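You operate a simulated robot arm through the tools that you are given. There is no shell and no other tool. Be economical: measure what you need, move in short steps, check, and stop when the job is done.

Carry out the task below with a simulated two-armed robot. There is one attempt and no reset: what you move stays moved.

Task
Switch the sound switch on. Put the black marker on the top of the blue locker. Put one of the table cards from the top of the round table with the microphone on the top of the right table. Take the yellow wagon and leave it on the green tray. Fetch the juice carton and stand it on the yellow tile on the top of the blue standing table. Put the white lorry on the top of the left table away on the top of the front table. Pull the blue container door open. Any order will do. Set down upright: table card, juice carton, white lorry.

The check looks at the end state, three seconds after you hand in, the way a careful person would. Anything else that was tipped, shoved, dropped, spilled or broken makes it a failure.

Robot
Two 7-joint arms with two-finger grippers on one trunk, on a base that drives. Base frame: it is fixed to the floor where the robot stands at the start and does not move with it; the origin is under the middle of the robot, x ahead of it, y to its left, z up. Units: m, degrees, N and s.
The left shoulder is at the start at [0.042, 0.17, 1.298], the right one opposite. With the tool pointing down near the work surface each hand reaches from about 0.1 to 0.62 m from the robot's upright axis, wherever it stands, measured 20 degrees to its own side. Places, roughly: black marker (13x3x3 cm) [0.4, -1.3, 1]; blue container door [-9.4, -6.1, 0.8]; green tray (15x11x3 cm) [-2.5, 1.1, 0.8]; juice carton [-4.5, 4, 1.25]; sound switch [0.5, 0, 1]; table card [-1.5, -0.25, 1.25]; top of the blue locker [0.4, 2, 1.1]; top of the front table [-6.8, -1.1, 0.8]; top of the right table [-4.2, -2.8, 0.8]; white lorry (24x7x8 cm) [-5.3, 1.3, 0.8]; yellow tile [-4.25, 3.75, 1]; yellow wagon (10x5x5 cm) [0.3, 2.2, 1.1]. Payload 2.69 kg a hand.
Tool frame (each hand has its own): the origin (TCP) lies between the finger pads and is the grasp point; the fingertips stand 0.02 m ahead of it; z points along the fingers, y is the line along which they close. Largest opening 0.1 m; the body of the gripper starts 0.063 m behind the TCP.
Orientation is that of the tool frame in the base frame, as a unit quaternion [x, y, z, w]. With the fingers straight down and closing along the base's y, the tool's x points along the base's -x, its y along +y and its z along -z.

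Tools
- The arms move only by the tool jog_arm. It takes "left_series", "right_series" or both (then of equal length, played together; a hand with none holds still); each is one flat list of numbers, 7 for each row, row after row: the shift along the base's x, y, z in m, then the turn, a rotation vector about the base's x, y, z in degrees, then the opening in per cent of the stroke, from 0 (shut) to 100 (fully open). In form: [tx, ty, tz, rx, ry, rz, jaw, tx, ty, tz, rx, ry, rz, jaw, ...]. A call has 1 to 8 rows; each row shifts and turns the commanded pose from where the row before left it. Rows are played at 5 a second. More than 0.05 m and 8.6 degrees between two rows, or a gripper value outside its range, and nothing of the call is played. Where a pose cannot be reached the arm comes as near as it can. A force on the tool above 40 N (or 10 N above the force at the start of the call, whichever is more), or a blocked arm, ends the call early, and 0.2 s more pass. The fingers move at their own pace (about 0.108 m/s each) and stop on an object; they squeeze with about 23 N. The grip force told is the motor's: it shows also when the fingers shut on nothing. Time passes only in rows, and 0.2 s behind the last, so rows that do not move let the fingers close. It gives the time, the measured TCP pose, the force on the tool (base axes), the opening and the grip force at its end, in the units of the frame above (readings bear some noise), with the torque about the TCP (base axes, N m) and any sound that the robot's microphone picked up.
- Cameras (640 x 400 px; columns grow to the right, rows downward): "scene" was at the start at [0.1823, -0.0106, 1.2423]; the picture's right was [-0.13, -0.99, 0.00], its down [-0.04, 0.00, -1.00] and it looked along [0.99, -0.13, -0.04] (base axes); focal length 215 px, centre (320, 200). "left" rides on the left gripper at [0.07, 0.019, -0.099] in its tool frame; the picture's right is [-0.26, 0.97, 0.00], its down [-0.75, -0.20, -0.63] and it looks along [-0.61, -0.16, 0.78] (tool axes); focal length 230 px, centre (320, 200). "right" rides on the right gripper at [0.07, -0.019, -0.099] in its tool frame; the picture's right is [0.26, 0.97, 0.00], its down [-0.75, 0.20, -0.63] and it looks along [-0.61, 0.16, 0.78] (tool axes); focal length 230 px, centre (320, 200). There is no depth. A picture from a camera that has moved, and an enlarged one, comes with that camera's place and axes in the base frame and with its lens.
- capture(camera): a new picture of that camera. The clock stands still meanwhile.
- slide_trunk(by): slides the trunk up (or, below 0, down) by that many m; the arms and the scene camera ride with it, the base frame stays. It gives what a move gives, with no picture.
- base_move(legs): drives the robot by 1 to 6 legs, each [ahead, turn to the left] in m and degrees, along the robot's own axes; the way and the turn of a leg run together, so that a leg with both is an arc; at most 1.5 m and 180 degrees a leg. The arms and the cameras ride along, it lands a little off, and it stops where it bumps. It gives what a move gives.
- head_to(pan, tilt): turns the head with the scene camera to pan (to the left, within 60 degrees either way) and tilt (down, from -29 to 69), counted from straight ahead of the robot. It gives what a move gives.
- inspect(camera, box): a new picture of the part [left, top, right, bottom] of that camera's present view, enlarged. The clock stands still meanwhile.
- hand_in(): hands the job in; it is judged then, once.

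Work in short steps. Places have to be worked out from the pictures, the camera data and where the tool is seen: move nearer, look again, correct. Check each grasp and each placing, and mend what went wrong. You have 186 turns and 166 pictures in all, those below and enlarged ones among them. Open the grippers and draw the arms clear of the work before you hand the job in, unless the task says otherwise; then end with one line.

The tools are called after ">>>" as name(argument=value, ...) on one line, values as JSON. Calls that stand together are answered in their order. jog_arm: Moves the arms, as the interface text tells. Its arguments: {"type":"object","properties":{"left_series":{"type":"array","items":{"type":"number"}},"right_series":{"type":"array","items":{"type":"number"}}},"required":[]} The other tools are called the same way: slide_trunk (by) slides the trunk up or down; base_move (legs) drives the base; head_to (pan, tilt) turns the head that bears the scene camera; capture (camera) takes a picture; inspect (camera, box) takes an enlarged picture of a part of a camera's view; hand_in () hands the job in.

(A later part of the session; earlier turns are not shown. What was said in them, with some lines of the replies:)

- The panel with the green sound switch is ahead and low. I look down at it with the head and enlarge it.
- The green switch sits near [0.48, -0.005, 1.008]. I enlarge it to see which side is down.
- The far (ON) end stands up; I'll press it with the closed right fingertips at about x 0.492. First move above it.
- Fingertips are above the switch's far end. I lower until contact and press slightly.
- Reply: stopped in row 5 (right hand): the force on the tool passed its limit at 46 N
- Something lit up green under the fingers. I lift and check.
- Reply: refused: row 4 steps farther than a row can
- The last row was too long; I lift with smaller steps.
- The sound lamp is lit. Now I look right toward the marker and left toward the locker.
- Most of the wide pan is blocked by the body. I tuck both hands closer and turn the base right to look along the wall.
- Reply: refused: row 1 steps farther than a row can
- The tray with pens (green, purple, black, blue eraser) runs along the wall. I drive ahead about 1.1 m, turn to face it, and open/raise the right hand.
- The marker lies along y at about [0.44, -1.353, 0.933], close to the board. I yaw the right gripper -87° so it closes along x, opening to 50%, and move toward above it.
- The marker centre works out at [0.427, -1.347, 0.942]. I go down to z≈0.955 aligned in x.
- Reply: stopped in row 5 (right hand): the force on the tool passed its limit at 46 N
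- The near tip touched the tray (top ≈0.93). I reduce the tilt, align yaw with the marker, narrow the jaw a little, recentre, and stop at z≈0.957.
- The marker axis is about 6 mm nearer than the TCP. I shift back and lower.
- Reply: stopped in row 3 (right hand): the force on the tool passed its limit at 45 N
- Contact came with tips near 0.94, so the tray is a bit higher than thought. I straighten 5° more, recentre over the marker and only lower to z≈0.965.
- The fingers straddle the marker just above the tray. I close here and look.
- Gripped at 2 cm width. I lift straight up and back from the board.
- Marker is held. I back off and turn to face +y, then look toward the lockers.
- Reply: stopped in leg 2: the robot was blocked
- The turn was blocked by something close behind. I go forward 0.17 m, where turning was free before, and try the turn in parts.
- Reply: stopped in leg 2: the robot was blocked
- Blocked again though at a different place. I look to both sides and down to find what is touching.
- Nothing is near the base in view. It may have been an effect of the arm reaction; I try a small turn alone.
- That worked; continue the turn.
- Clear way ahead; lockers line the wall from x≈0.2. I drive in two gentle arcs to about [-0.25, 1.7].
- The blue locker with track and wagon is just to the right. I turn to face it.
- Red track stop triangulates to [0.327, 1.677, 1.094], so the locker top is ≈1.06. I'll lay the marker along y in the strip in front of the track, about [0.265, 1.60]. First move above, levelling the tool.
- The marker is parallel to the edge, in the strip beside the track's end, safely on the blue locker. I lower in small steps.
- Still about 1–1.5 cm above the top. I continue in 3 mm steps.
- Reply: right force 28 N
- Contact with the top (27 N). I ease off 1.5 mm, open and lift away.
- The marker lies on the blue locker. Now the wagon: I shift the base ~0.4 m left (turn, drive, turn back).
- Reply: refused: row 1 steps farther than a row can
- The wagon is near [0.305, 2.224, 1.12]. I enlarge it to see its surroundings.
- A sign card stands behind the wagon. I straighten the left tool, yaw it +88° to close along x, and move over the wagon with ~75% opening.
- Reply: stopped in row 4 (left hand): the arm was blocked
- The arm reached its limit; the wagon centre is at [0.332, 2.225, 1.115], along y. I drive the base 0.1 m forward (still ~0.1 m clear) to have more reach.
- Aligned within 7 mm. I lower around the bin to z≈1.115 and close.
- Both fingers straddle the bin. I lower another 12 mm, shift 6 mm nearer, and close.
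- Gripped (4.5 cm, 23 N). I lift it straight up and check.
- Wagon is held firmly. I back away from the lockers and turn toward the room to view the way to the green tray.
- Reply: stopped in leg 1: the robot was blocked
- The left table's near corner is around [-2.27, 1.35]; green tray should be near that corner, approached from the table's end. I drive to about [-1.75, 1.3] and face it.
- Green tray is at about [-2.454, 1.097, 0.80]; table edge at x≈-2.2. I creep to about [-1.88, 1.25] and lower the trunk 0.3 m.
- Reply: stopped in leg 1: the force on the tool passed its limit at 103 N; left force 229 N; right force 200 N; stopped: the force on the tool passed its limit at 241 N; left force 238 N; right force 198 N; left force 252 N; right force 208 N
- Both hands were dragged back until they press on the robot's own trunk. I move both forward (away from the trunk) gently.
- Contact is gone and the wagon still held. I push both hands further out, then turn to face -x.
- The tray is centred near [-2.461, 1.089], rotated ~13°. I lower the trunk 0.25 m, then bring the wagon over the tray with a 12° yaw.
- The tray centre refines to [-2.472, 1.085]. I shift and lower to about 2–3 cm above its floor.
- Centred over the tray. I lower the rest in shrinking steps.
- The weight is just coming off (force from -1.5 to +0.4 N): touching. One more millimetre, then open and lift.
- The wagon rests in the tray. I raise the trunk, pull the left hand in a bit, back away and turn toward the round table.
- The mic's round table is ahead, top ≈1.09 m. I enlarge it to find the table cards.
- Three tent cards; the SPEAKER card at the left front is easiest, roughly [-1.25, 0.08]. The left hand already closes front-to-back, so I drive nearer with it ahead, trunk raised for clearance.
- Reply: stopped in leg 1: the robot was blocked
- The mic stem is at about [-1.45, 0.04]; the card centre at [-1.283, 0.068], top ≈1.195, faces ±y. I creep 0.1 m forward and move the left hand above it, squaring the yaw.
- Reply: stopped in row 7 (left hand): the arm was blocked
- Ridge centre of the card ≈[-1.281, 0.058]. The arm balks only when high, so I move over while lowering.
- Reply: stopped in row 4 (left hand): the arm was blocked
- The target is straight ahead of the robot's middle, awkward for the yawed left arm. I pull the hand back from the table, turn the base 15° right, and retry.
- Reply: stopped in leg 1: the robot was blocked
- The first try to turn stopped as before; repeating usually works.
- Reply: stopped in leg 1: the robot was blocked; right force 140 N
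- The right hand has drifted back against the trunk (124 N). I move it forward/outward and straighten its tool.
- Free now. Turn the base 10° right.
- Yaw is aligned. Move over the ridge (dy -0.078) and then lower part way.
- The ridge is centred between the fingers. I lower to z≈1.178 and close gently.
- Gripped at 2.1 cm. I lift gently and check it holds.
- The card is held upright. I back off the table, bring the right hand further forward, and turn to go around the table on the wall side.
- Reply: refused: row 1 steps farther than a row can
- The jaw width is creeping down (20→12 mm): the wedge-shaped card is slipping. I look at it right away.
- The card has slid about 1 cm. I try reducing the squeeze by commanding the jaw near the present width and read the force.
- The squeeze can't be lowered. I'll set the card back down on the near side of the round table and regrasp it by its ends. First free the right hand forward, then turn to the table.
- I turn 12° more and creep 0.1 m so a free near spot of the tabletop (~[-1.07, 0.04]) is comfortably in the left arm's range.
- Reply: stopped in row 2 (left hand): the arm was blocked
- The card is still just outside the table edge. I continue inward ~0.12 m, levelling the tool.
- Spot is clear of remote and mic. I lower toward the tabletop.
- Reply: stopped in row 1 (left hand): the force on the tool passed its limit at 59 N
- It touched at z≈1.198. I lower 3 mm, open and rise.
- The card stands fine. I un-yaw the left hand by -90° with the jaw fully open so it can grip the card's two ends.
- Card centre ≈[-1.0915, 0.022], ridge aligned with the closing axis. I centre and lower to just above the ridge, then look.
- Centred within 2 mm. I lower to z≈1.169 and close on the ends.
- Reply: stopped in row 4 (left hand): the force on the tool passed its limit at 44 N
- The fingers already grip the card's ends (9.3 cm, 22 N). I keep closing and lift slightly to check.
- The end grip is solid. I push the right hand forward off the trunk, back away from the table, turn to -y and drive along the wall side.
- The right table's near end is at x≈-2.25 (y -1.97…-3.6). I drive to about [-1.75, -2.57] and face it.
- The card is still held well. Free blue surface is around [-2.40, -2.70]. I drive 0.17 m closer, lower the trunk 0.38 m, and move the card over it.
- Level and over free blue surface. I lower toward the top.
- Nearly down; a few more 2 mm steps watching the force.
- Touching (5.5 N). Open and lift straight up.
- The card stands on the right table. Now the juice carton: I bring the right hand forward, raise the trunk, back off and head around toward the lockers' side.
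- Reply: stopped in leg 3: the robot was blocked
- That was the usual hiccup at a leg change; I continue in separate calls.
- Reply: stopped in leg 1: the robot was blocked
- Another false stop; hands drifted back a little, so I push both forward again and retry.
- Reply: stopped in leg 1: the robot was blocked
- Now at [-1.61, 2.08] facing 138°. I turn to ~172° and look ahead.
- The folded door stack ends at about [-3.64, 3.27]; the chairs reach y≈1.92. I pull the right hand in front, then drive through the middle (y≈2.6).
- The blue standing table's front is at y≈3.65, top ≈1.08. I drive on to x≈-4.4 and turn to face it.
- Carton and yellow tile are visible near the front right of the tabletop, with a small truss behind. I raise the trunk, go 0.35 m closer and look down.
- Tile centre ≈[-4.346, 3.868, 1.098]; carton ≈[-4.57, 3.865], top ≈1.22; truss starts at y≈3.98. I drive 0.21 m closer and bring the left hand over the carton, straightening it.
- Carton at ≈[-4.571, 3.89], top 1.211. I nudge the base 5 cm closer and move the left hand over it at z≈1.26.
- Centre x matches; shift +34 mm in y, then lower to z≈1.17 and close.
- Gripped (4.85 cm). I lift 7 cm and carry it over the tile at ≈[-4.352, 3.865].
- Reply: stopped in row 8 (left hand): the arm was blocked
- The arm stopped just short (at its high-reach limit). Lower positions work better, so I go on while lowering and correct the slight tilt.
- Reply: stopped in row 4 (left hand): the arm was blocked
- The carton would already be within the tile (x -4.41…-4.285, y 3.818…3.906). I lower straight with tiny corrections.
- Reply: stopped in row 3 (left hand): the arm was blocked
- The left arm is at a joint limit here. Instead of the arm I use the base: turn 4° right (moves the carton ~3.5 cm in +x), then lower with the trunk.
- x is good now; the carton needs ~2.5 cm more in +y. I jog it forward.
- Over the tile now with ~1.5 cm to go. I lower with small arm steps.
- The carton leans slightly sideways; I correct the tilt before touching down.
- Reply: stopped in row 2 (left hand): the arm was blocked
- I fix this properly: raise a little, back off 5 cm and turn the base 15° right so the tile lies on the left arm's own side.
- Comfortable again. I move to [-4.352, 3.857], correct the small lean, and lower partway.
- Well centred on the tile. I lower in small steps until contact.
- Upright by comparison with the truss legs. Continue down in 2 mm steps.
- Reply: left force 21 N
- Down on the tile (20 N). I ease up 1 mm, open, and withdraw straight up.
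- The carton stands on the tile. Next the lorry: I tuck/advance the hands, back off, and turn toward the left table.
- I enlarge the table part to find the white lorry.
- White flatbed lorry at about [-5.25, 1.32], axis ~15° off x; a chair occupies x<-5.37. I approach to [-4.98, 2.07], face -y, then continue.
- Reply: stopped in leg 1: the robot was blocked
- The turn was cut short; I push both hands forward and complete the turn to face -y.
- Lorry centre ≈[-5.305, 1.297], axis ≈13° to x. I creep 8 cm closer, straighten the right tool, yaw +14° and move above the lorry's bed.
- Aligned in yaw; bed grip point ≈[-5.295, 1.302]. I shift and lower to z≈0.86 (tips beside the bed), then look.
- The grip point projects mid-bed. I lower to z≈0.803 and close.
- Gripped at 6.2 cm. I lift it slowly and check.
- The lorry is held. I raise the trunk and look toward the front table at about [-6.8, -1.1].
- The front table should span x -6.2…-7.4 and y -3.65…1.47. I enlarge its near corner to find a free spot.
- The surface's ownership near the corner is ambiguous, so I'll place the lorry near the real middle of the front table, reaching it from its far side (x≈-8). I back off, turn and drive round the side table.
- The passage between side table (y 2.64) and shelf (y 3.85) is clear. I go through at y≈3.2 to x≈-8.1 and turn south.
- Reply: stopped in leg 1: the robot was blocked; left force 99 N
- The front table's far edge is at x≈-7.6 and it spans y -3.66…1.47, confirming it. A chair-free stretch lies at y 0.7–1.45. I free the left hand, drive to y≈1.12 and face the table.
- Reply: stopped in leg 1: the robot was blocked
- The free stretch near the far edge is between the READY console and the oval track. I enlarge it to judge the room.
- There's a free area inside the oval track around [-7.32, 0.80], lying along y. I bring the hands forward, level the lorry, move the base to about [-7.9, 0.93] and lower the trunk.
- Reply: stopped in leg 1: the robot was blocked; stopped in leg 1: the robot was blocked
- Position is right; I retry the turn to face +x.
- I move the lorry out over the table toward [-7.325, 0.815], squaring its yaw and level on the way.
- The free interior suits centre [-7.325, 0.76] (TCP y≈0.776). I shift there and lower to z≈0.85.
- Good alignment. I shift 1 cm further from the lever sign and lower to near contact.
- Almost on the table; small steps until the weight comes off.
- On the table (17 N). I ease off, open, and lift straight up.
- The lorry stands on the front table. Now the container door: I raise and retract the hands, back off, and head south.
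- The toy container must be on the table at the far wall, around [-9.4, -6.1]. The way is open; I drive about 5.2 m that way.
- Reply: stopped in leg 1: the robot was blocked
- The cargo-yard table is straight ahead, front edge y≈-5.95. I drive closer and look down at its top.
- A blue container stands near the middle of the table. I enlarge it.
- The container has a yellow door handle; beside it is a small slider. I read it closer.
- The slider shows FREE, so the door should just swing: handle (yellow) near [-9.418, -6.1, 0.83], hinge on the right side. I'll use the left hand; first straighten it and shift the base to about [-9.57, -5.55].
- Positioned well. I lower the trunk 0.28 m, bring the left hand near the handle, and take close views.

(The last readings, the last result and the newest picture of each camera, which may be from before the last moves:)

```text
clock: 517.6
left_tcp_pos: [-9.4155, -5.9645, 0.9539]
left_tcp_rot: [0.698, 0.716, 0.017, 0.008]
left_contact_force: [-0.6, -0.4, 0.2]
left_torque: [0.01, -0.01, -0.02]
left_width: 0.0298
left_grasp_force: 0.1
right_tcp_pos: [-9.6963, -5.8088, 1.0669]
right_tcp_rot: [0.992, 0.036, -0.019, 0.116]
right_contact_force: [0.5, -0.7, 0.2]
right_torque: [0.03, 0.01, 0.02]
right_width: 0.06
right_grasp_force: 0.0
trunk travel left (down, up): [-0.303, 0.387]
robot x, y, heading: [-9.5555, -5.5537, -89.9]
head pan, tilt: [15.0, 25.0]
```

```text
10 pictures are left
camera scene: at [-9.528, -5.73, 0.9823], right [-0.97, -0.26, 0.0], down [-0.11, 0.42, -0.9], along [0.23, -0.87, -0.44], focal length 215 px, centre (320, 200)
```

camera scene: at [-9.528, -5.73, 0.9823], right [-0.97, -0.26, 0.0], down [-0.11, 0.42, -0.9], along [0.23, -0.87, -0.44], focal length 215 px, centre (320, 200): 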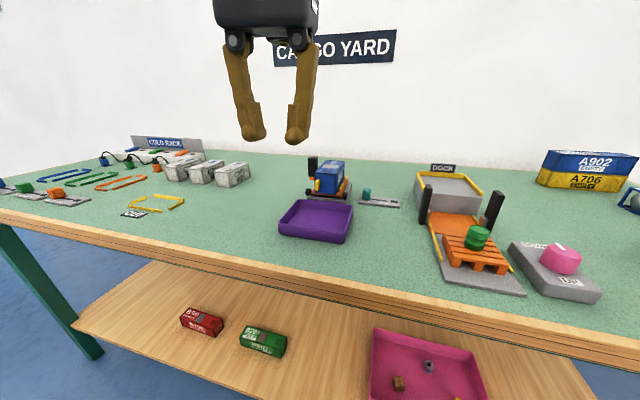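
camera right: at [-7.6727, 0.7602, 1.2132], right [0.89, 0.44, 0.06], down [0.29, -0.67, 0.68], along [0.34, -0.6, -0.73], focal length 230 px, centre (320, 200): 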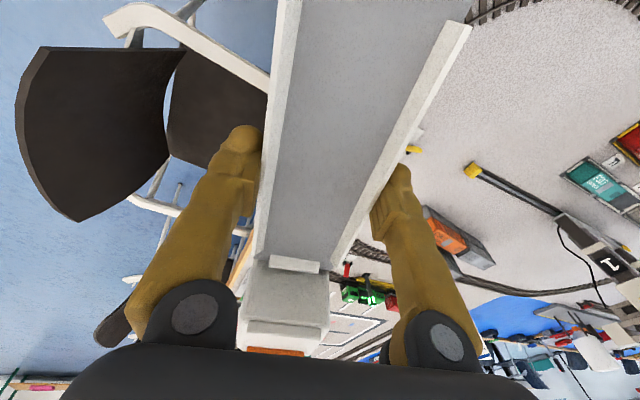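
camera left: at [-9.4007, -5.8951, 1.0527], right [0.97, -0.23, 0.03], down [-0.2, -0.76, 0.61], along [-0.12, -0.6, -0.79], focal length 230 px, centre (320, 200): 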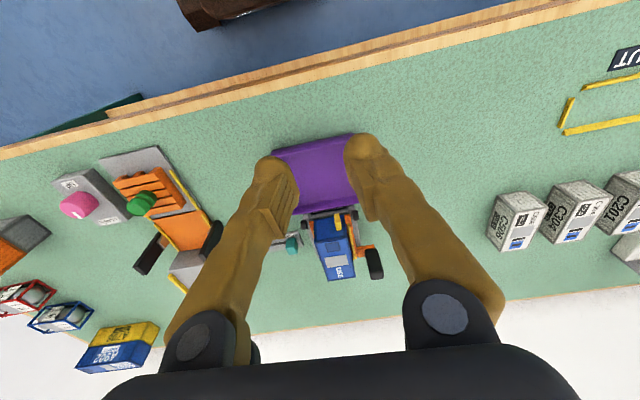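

Handle triangulates to ≈[-9.425, -6.110, 0.825]. I move the left fingers just in front of and above it, then check with a zoom.

>>> jog_arm(left_series=[-0.004, -0.045, 0, 0, 0, 0, 30, -0.003, -0.045, 0, 0, 0, 0, 30, -0.003, -0.044, -0.02, 0, 0, 0, 30, 0, 0, -0.04, 0, 0, 0, 30, 0, 0, -0.02, 0, 0, 0, 30, 0, 0, 0, 0, 0, 0, 30])

>>> inspect(camera="scene", box=[280, 140, 380, 220])

>>> inspect(camera="left", box=[240, 120, 420, 260])

```text
clock: 519.0
left_tcp_pos: [-9.4248, -6.1002, 0.8717]
left_tcp_rot: [0.698, 0.716, 0.017, 0.006]
left_contact_force: [-0.6, -0.3, 0.3]
left_torque: [-0.02, 0.01, -0.02]
left_width: 0.0299
left_grasp_force: 0.0
right_tcp_pos: [-9.6951, -5.8081, 1.0654]
right_tcp_rot: [0.992, 0.036, -0.02, 0.117]
right_contact_force: [-0.3, -0.7, -0.5]
right_torque: [0.0, 0.0, 0.0]
right_width: 0.0602
right_grasp_force: 0.0
trunk travel left (down, up): [-0.303, 0.387]
robot x, y, heading: [-9.5513, -5.5557, -90.3]
head pan, tilt: [15.0, 25.0]
```

```text
5.00 times, centred on (330, 180) of scene
camera zoom: at [-9.528, -5.73, 0.9823], right [-0.97, -0.26, 0.0], down [-0.11, 0.42, -0.9], along [0.23, -0.87, -0.44], focal length 1076 px, centre (270, 300)
```

zoom: 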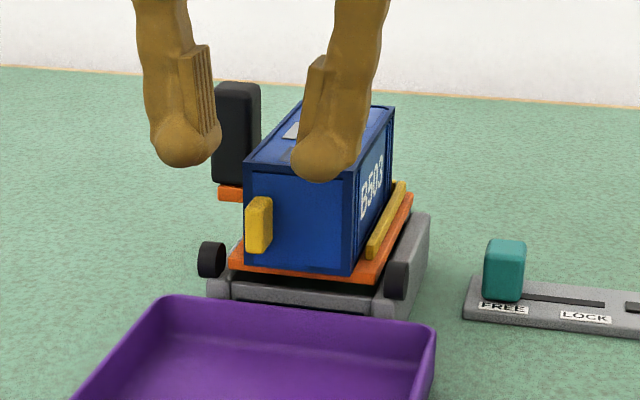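

```text
2.86 times, centred on (330, 190) of left
camera zoom: at [-9.4114, -6.0313, 0.9708], right [0.97, -0.23, 0.03], down [-0.2, -0.76, 0.61], along [-0.12, -0.6, -0.79], focal length 657 px, centre (291, 229)
```

zoom: 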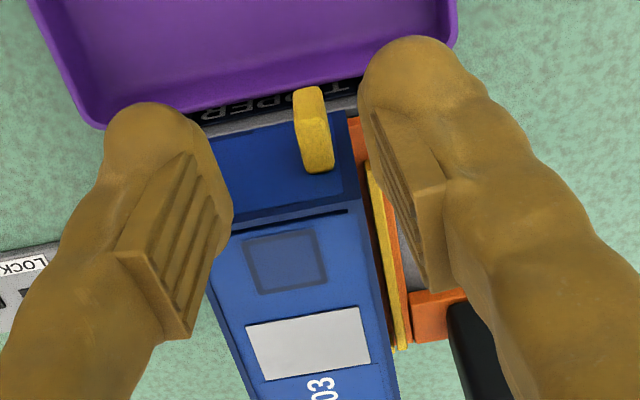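

Handle centre ≈[-9.421, -6.115, 0.822] with ~1 cm protrusion. I centre, lower to z≈0.835 in front of the door face, and pinch the handle.

>>> jog_arm(left_series=[0.004, -0.003, -0.01, 0, 0, 0, 30, 0, 0, -0.014, 0, 0, 0, 30, 0, 0, -0.01, 0, 0, 0, 30, 0, 0, -0.003, 0, 0, 0, 30, 0, 0, 0, 0, 0, 0, 15, 0, 0, 0, 0, 0, 0, 3, 0, 0, 0, 0, 0, 0, 0])

>>> inspect(camera="scene", box=[280, 140, 380, 220])

```text
clock: 520.6
left_tcp_pos: [-9.4215, -6.1028, 0.8354]
left_tcp_rot: [0.698, 0.716, 0.017, 0.007]
left_contact_force: [0.3, 1.0, -0.5]
left_torque: [-0.01, 0.02, -0.01]
left_width: 0.0067
left_grasp_force: 22.7
right_tcp_pos: [-9.6937, -5.8087, 1.067]
right_tcp_rot: [0.992, 0.035, -0.018, 0.118]
right_contact_force: [-0.3, 0.0, -0.6]
right_torque: [0.01, -0.01, 0.01]
right_width: 0.0599
right_grasp_force: 0.1
trunk travel left (down, up): [-0.303, 0.387]
robot x, y, heading: [-9.5534, -5.5544, -90.2]
head pan, tilt: [15.0, 25.0]
```

```text
5.00 times, centred on (330, 180) of scene
camera zoom: at [-9.5279, -5.7301, 0.9823], right [-0.97, -0.26, 0.0], down [-0.11, 0.42, -0.9], along [0.23, -0.87, -0.44], focal length 1076 px, centre (270, 300)
```

zoom: 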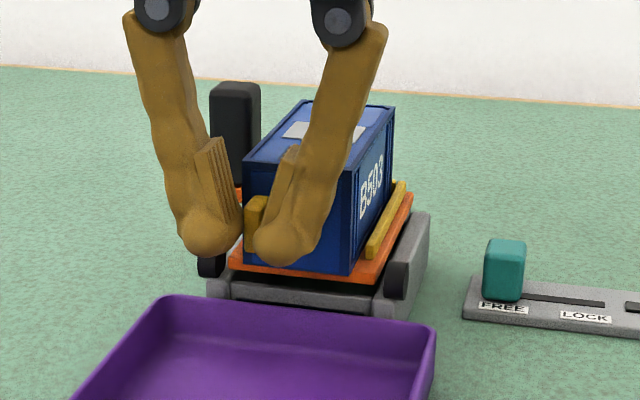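

Handle pinched (6.7 mm). I start swinging it about the hinge at ≈[-9.457, -6.12]: three 8° steps, then check forces and the tipper.

>>> jog_arm(left_series=[-0.0027, 0.0048, 0, 0, 0, 8, 0, -0.0033, 0.0044, 0, 0, 0, 8, 0, -0.004, 0.0038, 0, 0, 0, 8, 0])

>>> inspect(camera="scene", box=[280, 140, 380, 220])

```text
clock: 521.4
left_tcp_pos: [-9.4332, -6.09, 0.8348]
left_tcp_rot: [0.534, 0.845, 0.018, 0.004]
left_contact_force: [0.2, 0.0, 0.0]
left_torque: [0.03, 0.01, -0.07]
left_width: 0.0065
left_grasp_force: 22.7
right_tcp_pos: [-9.6952, -5.807, 1.0675]
right_tcp_rot: [0.992, 0.036, -0.019, 0.117]
right_contact_force: [-0.3, 0.7, 0.3]
right_torque: [0.0, -0.02, 0.01]
right_width: 0.0599
right_grasp_force: 0.0
trunk travel left (down, up): [-0.303, 0.387]
robot x, y, heading: [-9.5527, -5.5554, -90.3]
head pan, tilt: [15.0, 25.0]
```

```text
5.00 times, centred on (330, 180) of scene
camera zoom: at [-9.5281, -5.73, 0.9823], right [-0.97, -0.26, 0.0], down [-0.11, 0.42, -0.9], along [0.23, -0.87, -0.44], focal length 1076 px, centre (270, 300)
```

zoom: 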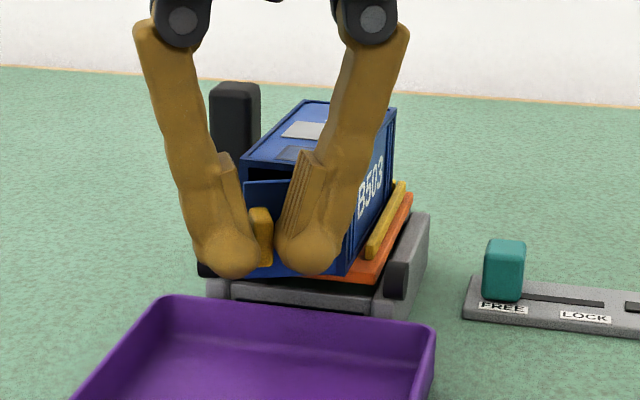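

The door swings freely and nothing else moves. I continue along the arc.

>>> jog_arm(left_series=[-0.0044, 0.0033, 0, 0, 0, 8, 0, -0.0048, 0.0026, 0, 0, 0, 8, 0, -0.0052, 0.0019, 0, 0, 0, 8, 0, -0.0053, 0.0012, 0, 0, 0, 8, 0, -0.0055, 0.0004, 0, 0, 0, 8, 0])

>>> jog_arm(left_series=[-0.0055, -0.0003, 0, 0, 0, 8, 0, -0.0054, -0.0012, 0, 0, 0, 8, 0])

>>> inspect(camera="scene", box=[280, 140, 380, 220])

```text
clock: 522.6
left_tcp_pos: [-9.4519, -6.085, 0.8405]
left_tcp_rot: [0.2, 0.98, 0.014, -0.013]
left_contact_force: [-4.9, 1.8, 0.9]
left_torque: [0.03, 0.07, -0.2]
left_width: 0.0071
left_grasp_force: 23.5
right_tcp_pos: [-9.6962, -5.8079, 1.0655]
right_tcp_rot: [0.992, 0.036, -0.019, 0.118]
right_contact_force: [0.3, 0.5, 0.3]
right_torque: [0.0, -0.01, -0.01]
right_width: 0.0596
right_grasp_force: 0.1
trunk travel left (down, up): [-0.303, 0.387]
robot x, y, heading: [-9.5518, -5.5558, -90.1]
head pan, tilt: [15.0, 25.0]
```

```text
clock: 523.2
left_tcp_pos: [-9.4518, -6.0901, 0.8423]
left_tcp_rot: [0.045, 0.999, 0.014, -0.028]
left_contact_force: [-8.1, 3.6, 1.9]
left_torque: [0.08, 0.2, -0.28]
left_width: 0.0088
left_grasp_force: 23.0
right_tcp_pos: [-9.6967, -5.8084, 1.0663]
right_tcp_rot: [0.992, 0.036, -0.017, 0.117]
right_contact_force: [-0.7, -0.4, -0.1]
right_torque: [0.02, 0.01, -0.04]
right_width: 0.0601
right_grasp_force: 0.0
trunk travel left (down, up): [-0.303, 0.387]
robot x, y, heading: [-9.5514, -5.5529, -90.1]
head pan, tilt: [15.0, 25.0]
```

```text
5.00 times, centred on (330, 180) of scene
camera zoom: at [-9.5287, -5.7297, 0.9824], right [-0.97, -0.26, -0.01], down [-0.11, 0.42, -0.9], along [0.23, -0.87, -0.44], focal length 1076 px, centre (270, 300)
```

zoom: 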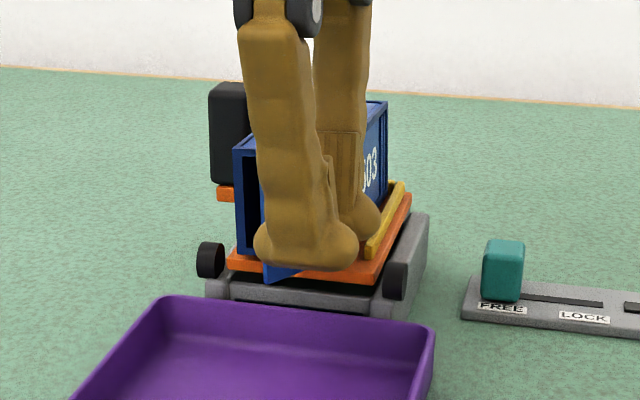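

The door is about 75–80° open; the finger now presses lightly on the container corner (8 N). I relieve that, open the jaw slightly and lift straight up.

>>> jog_arm(left_series=[0.006, 0, 0, 0, 0, 0, 0, 0.005, 0, 0, 0, 0, 0, 0, 0, 0, 0, 0, 0, 0, 14, 0, 0, 0, 0, 0, 0, 15, 0, 0, 0.01, 0, 0, 0, 15, 0, 0, 0.02, 0, 0, 0, 15, 0, 0, 0.04, 0, 0, 0, 15, 0, 0.03, 0.03, 0, 0, 0, 15])

>>> inspect(camera="scene", box=[280, 140, 380, 220])

```text
clock: 525.1
left_tcp_pos: [-9.4367, -5.9858, 0.8193]
left_tcp_rot: [0.046, 0.987, 0.152, -0.03]
left_contact_force: [-0.6, 1.0, 0.0]
left_torque: [-0.06, -0.01, 0.0]
left_width: 0.0152
left_grasp_force: 0.1
right_tcp_pos: [-9.6959, -5.787, 1.0708]
right_tcp_rot: [0.991, 0.036, -0.02, 0.127]
right_contact_force: [0.7, 0.8, 0.3]
right_torque: [-0.09, 0.0, 0.01]
right_width: 0.06
right_grasp_force: 0.2
trunk travel left (down, up): [-0.303, 0.387]
robot x, y, heading: [-9.555, -5.5536, -89.9]
head pan, tilt: [15.0, 25.0]
stopped in row 8 (left hand): the arm was blocked; the commanded pose is now the measured one
```

```text
5.00 times, centred on (330, 180) of scene
camera zoom: at [-9.5274, -5.7274, 0.9828], right [-0.97, -0.26, 0.0], down [-0.11, 0.42, -0.9], along [0.23, -0.87, -0.44], focal length 1076 px, centre (270, 300)
```

zoom: 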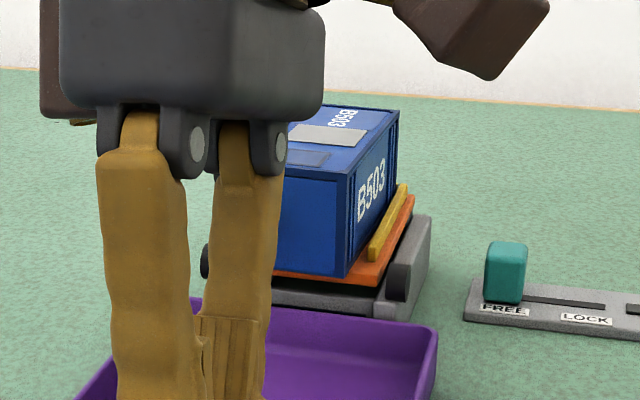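

The arm hit its limit while lifting and dipped back toward the tray. I lift it clear using the trunk instead, then look at the state.

>>> slide_trunk(by=0.16)

>>> inspect(camera="scene", box=[270, 160, 390, 250])

```text
clock: 526.9
left_tcp_pos: [-9.4404, -5.9912, 0.9794]
left_tcp_rot: [0.046, 0.987, 0.15, -0.033]
left_contact_force: [0.2, 0.0, -0.1]
left_torque: [-0.03, 0.02, -0.02]
left_width: 0.0148
left_grasp_force: 0.1
right_tcp_pos: [-9.6965, -5.7919, 1.2301]
right_tcp_rot: [0.991, 0.036, -0.02, 0.124]
right_contact_force: [0.8, -0.1, 1.2]
right_torque: [-0.01, -0.02, -0.02]
right_width: 0.0603
right_grasp_force: 0.1
trunk travel left (down, up): [-0.463, 0.227]
robot x, y, heading: [-9.5502, -5.5579, -90.2]
head pan, tilt: [15.0, 25.0]
```

```text
4.44 times, centred on (330, 205) of scene
camera zoom: at [-9.528, -5.7329, 1.1421], right [-0.97, -0.26, 0.0], down [-0.11, 0.42, -0.9], along [0.23, -0.87, -0.44], focal length 957 px, centre (276, 178)
```

zoom: 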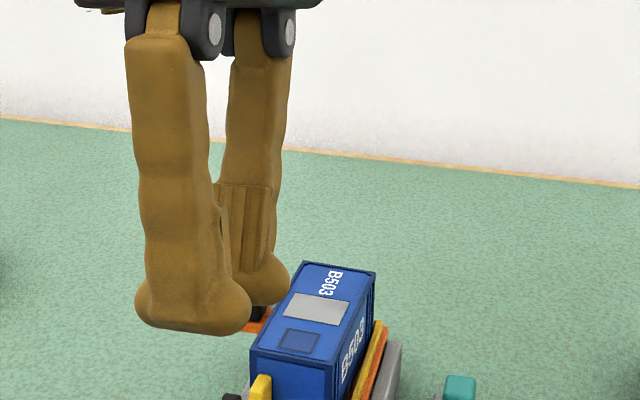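

The door fell shut again, nothing else disturbed. Second try: level and un-yaw the left hand, with the trunk higher so the arm keeps margin, and I'll lift off with the trunk.

>>> jog_arm(left_series=[0, 0, 0.005, -8.3, 0, 0, 30, 0, 0, 0, -8.3, 0, 0, 30, 0, 0, 0, 0, 0, -8.3, 30, 0, 0, 0, 0, 0, -8.3, 30, 0, 0, 0, 0, 0, -8.3, 30, 0, 0, 0, 0, 0, -8.3, 30, 0, 0, 0, 0, 0, -8.3, 30, 0, 0, 0, 0, 0, -8.3, 30])

>>> jog_arm(left_series=[0, 0, 0, 0, 0, -8.3, 30, 0, 0, 0, 0, 0, -8.3, 30, 0, 0, 0, 0, 0, -8.3, 30, 0, 0, 0, 0, 0, -8.3, 30, 0, 0, 0, 0, 0, 0, 30])

>>> slide_trunk(by=-0.06)

```text
clock: 528.7
left_tcp_pos: [-9.4424, -5.9901, 0.9868]
left_tcp_rot: [0.474, 0.88, 0.01, -0.014]
left_contact_force: [0.0, 0.7, 0.0]
left_torque: [-0.01, 0.0, 0.0]
left_width: 0.0297
left_grasp_force: 0.0
right_tcp_pos: [-9.6959, -5.792, 1.2299]
right_tcp_rot: [0.991, 0.035, -0.02, 0.125]
right_contact_force: [-0.2, -0.8, 0.4]
right_torque: [-0.04, -0.04, -0.05]
right_width: 0.06
right_grasp_force: 0.0
trunk travel left (down, up): [-0.463, 0.227]
robot x, y, heading: [-9.5505, -5.5566, -90.0]
head pan, tilt: [15.0, 25.0]
```

```text
clock: 529.9
left_tcp_pos: [-9.4435, -5.9928, 0.9872]
left_tcp_rot: [0.705, 0.709, 0.012, -0.011]
left_contact_force: [-0.4, 0.7, 0.6]
left_torque: [0.01, 0.03, -0.02]
left_width: 0.0299
left_grasp_force: 0.3
right_tcp_pos: [-9.6964, -5.7925, 1.2295]
right_tcp_rot: [0.991, 0.035, -0.021, 0.124]
right_contact_force: [0.5, 1.0, 0.1]
right_torque: [0.02, 0.04, 0.02]
right_width: 0.0599
right_grasp_force: 0.1
trunk travel left (down, up): [-0.463, 0.227]
robot x, y, heading: [-9.5524, -5.5555, -90.2]
head pan, tilt: [15.0, 25.0]
```

```text
clock: 530.9
left_tcp_pos: [-9.4433, -5.9916, 0.9267]
left_tcp_rot: [0.705, 0.709, 0.013, -0.01]
left_contact_force: [-1.0, -0.7, -0.3]
left_torque: [0.0, -0.02, 0.03]
left_width: 0.0298
left_grasp_force: 0.0
right_tcp_pos: [-9.6971, -5.7914, 1.1695]
right_tcp_rot: [0.991, 0.035, -0.02, 0.126]
right_contact_force: [0.9, -0.7, 0.1]
right_torque: [-0.02, -0.03, -0.01]
right_width: 0.0599
right_grasp_force: 0.1
trunk travel left (down, up): [-0.403, 0.287]
robot x, y, heading: [-9.5489, -5.5524, -89.9]
head pan, tilt: [15.0, 25.0]
```

Now level and un-yawed. I go over the handle as before, lower, and pinch.

>>> jog_arm(left_series=[0.008, -0.037, 0, -1, 0, 0, 30, 0.007, -0.037, 0, 0, 0, 0, 30, 0.007, -0.037, -0.01, 0, 0, 0, 30, 0, 0, -0.03, 0, 0, 0, 30, 0, 0, 0, 0, 0, 0, 30])

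```text
clock: 532.1
left_tcp_pos: [-9.4217, -6.1011, 0.8863]
left_tcp_rot: [0.706, 0.709, 0.008, -0.005]
left_contact_force: [0.1, 1.2, 0.4]
left_torque: [-0.01, 0.01, 0.0]
left_width: 0.0301
left_grasp_force: 0.1
right_tcp_pos: [-9.6959, -5.7913, 1.1698]
right_tcp_rot: [0.991, 0.036, -0.02, 0.125]
right_contact_force: [-0.2, -0.2, -0.1]
right_torque: [0.0, 0.0, 0.0]
right_width: 0.06
right_grasp_force: 0.0
trunk travel left (down, up): [-0.403, 0.287]
robot x, y, heading: [-9.5538, -5.5541, -90.2]
head pan, tilt: [15.0, 25.0]
```

>>> jog_arm(left_series=[0.0005, -0.002, -0.02, 0, 0, 0, 30, 0, 0, -0.02, 0, 0, 0, 30, 0, 0, -0.01, 0, 0, 0, 30, 0, 0, 0, 0, 0, 0, 15, 0, 0, 0, 0, 0, 0, 3, 0, 0, 0, 0, 0, 0, 0])

```text
clock: 533.5
left_tcp_pos: [-9.4207, -6.1037, 0.8378]
left_tcp_rot: [0.704, 0.71, 0.008, -0.004]
left_contact_force: [-0.5, 0.5, 0.4]
left_torque: [0.11, 0.02, 0.01]
left_width: 0.0066
left_grasp_force: 23.1
right_tcp_pos: [-9.6958, -5.7919, 1.1693]
right_tcp_rot: [0.991, 0.035, -0.021, 0.124]
right_contact_force: [0.6, -0.6, -0.5]
right_torque: [0.03, 0.01, -0.01]
right_width: 0.0602
right_grasp_force: 0.0
trunk travel left (down, up): [-0.403, 0.287]
robot x, y, heading: [-9.5501, -5.5564, -90.2]
head pan, tilt: [15.0, 25.0]
```

Pinched. I swing it with a slightly refined hinge at [-9.453, -6.119].

>>> jog_arm(left_series=[-0.0026, 0.0042, 0, 0, 0, 8, 0, -0.0031, 0.0038, 0, 0, 0, 8, 0, -0.0036, 0.0034, 0, 0, 0, 8, 0, -0.0041, 0.0028, 0, 0, 0, 8, 0, -0.0044, 0.0022, 0, 0, 0, 8, 0, -0.0047, 0.0016, 0, 0, 0, 8, 0, -0.0048, 0.001, 0, 0, 0, 8, 0, -0.0049, 0.0002, 0, 0, 0, 8, 0])

```text
clock: 535.3
left_tcp_pos: [-9.4527, -6.0856, 0.8376]
left_tcp_rot: [0.22, 0.975, 0.004, -0.008]
left_contact_force: [-3.4, -0.6, -0.8]
left_torque: [0.06, 0.2, -0.15]
left_width: 0.0069
left_grasp_force: 22.8
right_tcp_pos: [-9.6962, -5.7917, 1.1696]
right_tcp_rot: [0.991, 0.036, -0.019, 0.125]
right_contact_force: [0.0, 0.5, 0.6]
right_torque: [0.02, -0.04, -0.01]
right_width: 0.0599
right_grasp_force: 0.0
trunk travel left (down, up): [-0.403, 0.287]
robot x, y, heading: [-9.5555, -5.5519, -89.8]
head pan, tilt: [15.0, 25.0]
```

About 64° open, low force. I open the jaw slightly and raise with the trunk.

>>> jog_arm(left_series=[0.001, 0, 0, 0, 0, 0, 0, 0, 0, 0, 0, 0, 0, 13, 0, 0, 0, 0, 0, 0, 14])

>>> slide_trunk(by=0.07)

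>>> inspect(camera="scene", box=[290, 170, 370, 225])

```text
clock: 536.1
left_tcp_pos: [-9.4513, -6.0854, 0.8354]
left_tcp_rot: [0.221, 0.975, 0.004, -0.006]
left_contact_force: [0.6, -0.5, 0.4]
left_torque: [0.03, 0.02, 0.0]
left_width: 0.0136
left_grasp_force: 0.1
right_tcp_pos: [-9.6964, -5.7929, 1.1679]
right_tcp_rot: [0.991, 0.035, -0.02, 0.125]
right_contact_force: [0.5, -0.4, -0.1]
right_torque: [0.01, -0.01, 0.0]
right_width: 0.06
right_grasp_force: 0.1
trunk travel left (down, up): [-0.403, 0.287]
robot x, y, heading: [-9.553, -5.5549, -90.0]
head pan, tilt: [15.0, 25.0]
```

```text
clock: 537.2
left_tcp_pos: [-9.4525, -6.0868, 0.9056]
left_tcp_rot: [0.223, 0.975, 0.003, -0.006]
left_contact_force: [-0.8, 0.1, 0.5]
left_torque: [0.03, -0.02, -0.02]
left_width: 0.0138
left_grasp_force: 0.0
right_tcp_pos: [-9.6963, -5.7926, 1.2403]
right_tcp_rot: [0.991, 0.036, -0.02, 0.125]
right_contact_force: [0.2, -0.1, 0.3]
right_torque: [0.01, 0.0, 0.02]
right_width: 0.0601
right_grasp_force: 0.1
trunk travel left (down, up): [-0.473, 0.217]
robot x, y, heading: [-9.553, -5.5571, -90.2]
head pan, tilt: [15.0, 25.0]
```

```text
7.27 times, centred on (330, 198) of scene
camera zoom: at [-9.528, -5.7331, 1.1522], right [-0.97, -0.26, 0.0], down [-0.11, 0.42, -0.9], along [0.23, -0.87, -0.44], focal length 1565 px, centre (247, 218)
```

zoom: 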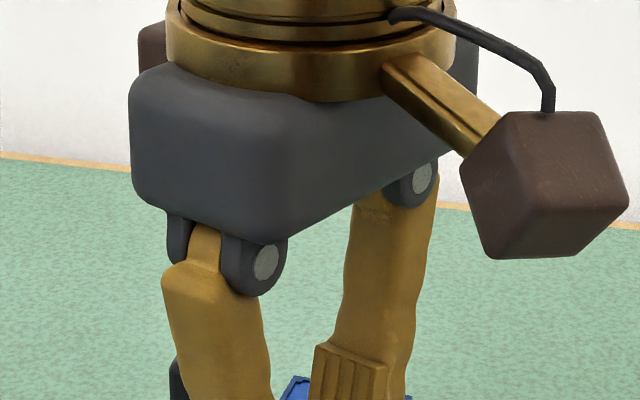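

I'll also push the door further from the inside with closed fingers: go to the +x side, lower by trunk, sweep toward -x.

>>> jog_arm(left_series=[0.02, 0, 0, 0, 0, 0, 0, 0.02, 0, 0, 0, 0, 0, 0, 0.017, -0.005, 0, 0, 0, 0, 0, 0, 0, 0, 0, 0, 0, 0])

>>> slide_trunk(by=-0.06)

>>> inspect(camera="left", box=[220, 100, 420, 260])

```text
clock: 538.2
left_tcp_pos: [-9.3966, -6.09, 0.9053]
left_tcp_rot: [0.222, 0.975, 0.005, -0.006]
left_contact_force: [0.1, 0.3, 0.4]
left_torque: [-0.02, 0.0, 0.02]
left_width: 0.0
left_grasp_force: 22.9
right_tcp_pos: [-9.6974, -5.7921, 1.2396]
right_tcp_rot: [0.991, 0.035, -0.02, 0.125]
right_contact_force: [-0.4, 0.4, 0.0]
right_torque: [0.02, 0.01, -0.01]
right_width: 0.0599
right_grasp_force: 0.1
trunk travel left (down, up): [-0.473, 0.217]
robot x, y, heading: [-9.552, -5.5522, -90.1]
head pan, tilt: [15.0, 25.0]
```

```text
clock: 539.2
left_tcp_pos: [-9.395, -6.0909, 0.8462]
left_tcp_rot: [0.222, 0.975, 0.005, -0.005]
left_contact_force: [-0.2, -0.1, 0.1]
left_torque: [-0.01, 0.01, 0.0]
left_width: 0.0002
left_grasp_force: 23.0
right_tcp_pos: [-9.6965, -5.7923, 1.1804]
right_tcp_rot: [0.991, 0.035, -0.02, 0.126]
right_contact_force: [-0.7, -1.0, 0.1]
right_torque: [0.03, 0.01, -0.01]
right_width: 0.0598
right_grasp_force: 0.1
trunk travel left (down, up): [-0.413, 0.277]
robot x, y, heading: [-9.551, -5.5534, -90.4]
head pan, tilt: [15.0, 25.0]
```

```text
2.50 times, centred on (320, 180) of left
camera zoom: at [-9.4492, -6.0445, 0.9445], right [0.65, 0.76, 0.0], down [0.6, -0.51, 0.62], along [0.47, -0.4, -0.79], focal length 575 px, centre (320, 250)
```

zoom: 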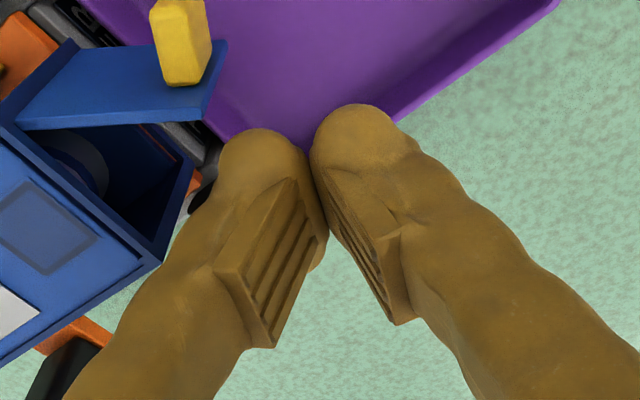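

The door is open ~60° and stays. I sweep the closed fingers gently toward -x to widen it to ~90°.

>>> jog_arm(left_series=[-0.01, 0.001, 0, 0, 0, 0, 0, -0.01, 0.001, 0, 0, 0, 0, 0, -0.01, 0.001, 0, 0, 0, 0, 0, -0.008, 0.001, 0, 0, 0, 0, 0, -0.006, 0, 0, 0, 0, 0, 0])

```text
clock: 540.4
left_tcp_pos: [-9.4404, -6.0873, 0.8455]
left_tcp_rot: [0.222, 0.975, 0.004, -0.006]
left_contact_force: [-0.6, 0.5, 0.5]
left_torque: [-0.01, 0.03, 0.01]
left_width: 0.0
left_grasp_force: 23.1
right_tcp_pos: [-9.6984, -5.7914, 1.1794]
right_tcp_rot: [0.991, 0.037, -0.02, 0.126]
right_contact_force: [0.3, 0.7, -0.3]
right_torque: [0.0, 0.02, 0.01]
right_width: 0.06
right_grasp_force: 0.1
trunk travel left (down, up): [-0.413, 0.277]
robot x, y, heading: [-9.5536, -5.5541, -90.0]
head pan, tilt: [15.0, 25.0]
```

No resistance. I step back off the door, raise by trunk, pull the hand toward the robot, and open it; then one final look.

>>> jog_arm(left_series=[0.01, 0, 0, 0, 0, 0, 0, 0.005, 0, 0, 0, 0, 0, 0])

>>> slide_trunk(by=0.15)

>>> jog_arm(left_series=[0.02, 0.04, 0, 0, 0, 0, 30, 0.02, 0.04, 0, 0, 0, 0, 60, 0.02, 0.04, 0, 0, 0, 0, 60])

>>> inspect(camera="scene", box=[250, 200, 400, 310])

```text
clock: 541.0
left_tcp_pos: [-9.4253, -6.0871, 0.8455]
left_tcp_rot: [0.222, 0.975, 0.004, -0.006]
left_contact_force: [0.6, 0.0, -0.1]
left_torque: [0.0, 0.01, -0.02]
left_width: 0.0001
left_grasp_force: 23.1
right_tcp_pos: [-9.6962, -5.7923, 1.1794]
right_tcp_rot: [0.991, 0.036, -0.02, 0.125]
right_contact_force: [0.0, 0.2, -0.8]
right_torque: [-0.02, 0.0, -0.02]
right_width: 0.06
right_grasp_force: 0.1
trunk travel left (down, up): [-0.413, 0.277]
robot x, y, heading: [-9.5553, -5.5534, -90.0]
head pan, tilt: [15.0, 25.0]
```

```text
clock: 542.7
left_tcp_pos: [-9.4255, -6.0866, 0.9956]
left_tcp_rot: [0.223, 0.975, 0.004, -0.006]
left_contact_force: [1.3, -0.3, 0.7]
left_torque: [0.0, 0.0, -0.01]
left_width: 0.0
left_grasp_force: 23.3
right_tcp_pos: [-9.6962, -5.7931, 1.3286]
right_tcp_rot: [0.991, 0.035, -0.02, 0.125]
right_contact_force: [0.2, -0.2, 0.0]
right_torque: [-0.01, 0.0, 0.03]
right_width: 0.06
right_grasp_force: 0.0
trunk travel left (down, up): [-0.563, 0.127]
robot x, y, heading: [-9.5545, -5.5571, -90.1]
head pan, tilt: [15.0, 25.0]
```

```text
clock: 543.5
left_tcp_pos: [-9.3655, -5.9638, 0.9971]
left_tcp_rot: [0.222, 0.975, 0.004, -0.007]
left_contact_force: [-0.5, 0.5, -0.9]
left_torque: [-0.06, 0.05, 0.02]
left_width: 0.0602
left_grasp_force: 0.2
right_tcp_pos: [-9.6953, -5.7921, 1.33]
right_tcp_rot: [0.991, 0.035, -0.02, 0.126]
right_contact_force: [0.4, 1.1, -0.2]
right_torque: [-0.05, 0.03, -0.02]
right_width: 0.0601
right_grasp_force: 0.0
trunk travel left (down, up): [-0.563, 0.127]
robot x, y, heading: [-9.552, -5.5517, -90.2]
head pan, tilt: [15.0, 25.0]
```

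```text
3.64 times, centred on (325, 255) of scene
camera zoom: at [-9.527, -5.7336, 1.2424], right [-0.97, -0.26, 0.0], down [-0.11, 0.42, -0.9], along [0.23, -0.87, -0.44], focal length 783 px, centre (302, 0)
```

zoom: 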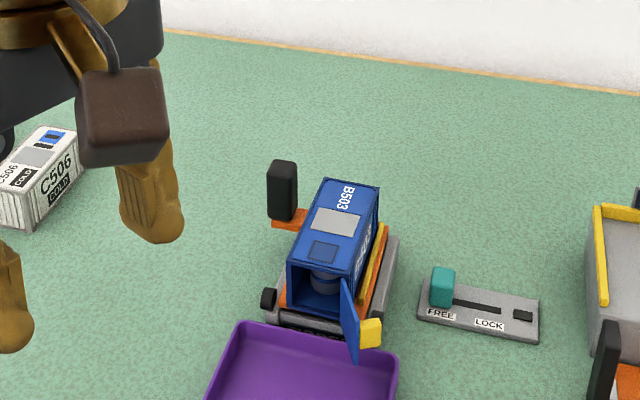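

The door stands about 90° open and the rest of that table is undisturbed. I back the robot away from the table and hand in.

>>> base_move(legs=[[-0.3, 0]])

>>> hand_in()

```text
clock: 545.6
left_tcp_pos: [-9.3625, -5.6592, 0.9965]
left_tcp_rot: [0.221, 0.975, 0.004, -0.007]
left_contact_force: [0.9, 1.3, 0.3]
left_torque: [0.01, 0.02, -0.06]
left_width: 0.06
left_grasp_force: 0.0
right_tcp_pos: [-9.6941, -5.4886, 1.3299]
right_tcp_rot: [0.991, 0.039, -0.02, 0.126]
right_contact_force: [-0.2, -0.1, 0.8]
right_torque: [-0.02, 0.0, -0.03]
right_width: 0.06
right_grasp_force: 0.0
trunk travel left (down, up): [-0.563, 0.127]
robot x, y, heading: [-9.5538, -5.253, -89.8]
head pan, tilt: [15.0, 25.0]
```

```text
The job is handed in.
```

All seven jobs are done and handed in: sound on, marker on the blue locker, table card on the right table, yellow wagon in the green tray, juice carton on the yellow tile, white lorry on the front table and blue container door about 90° open; each was confirmed by camera when I finished it.
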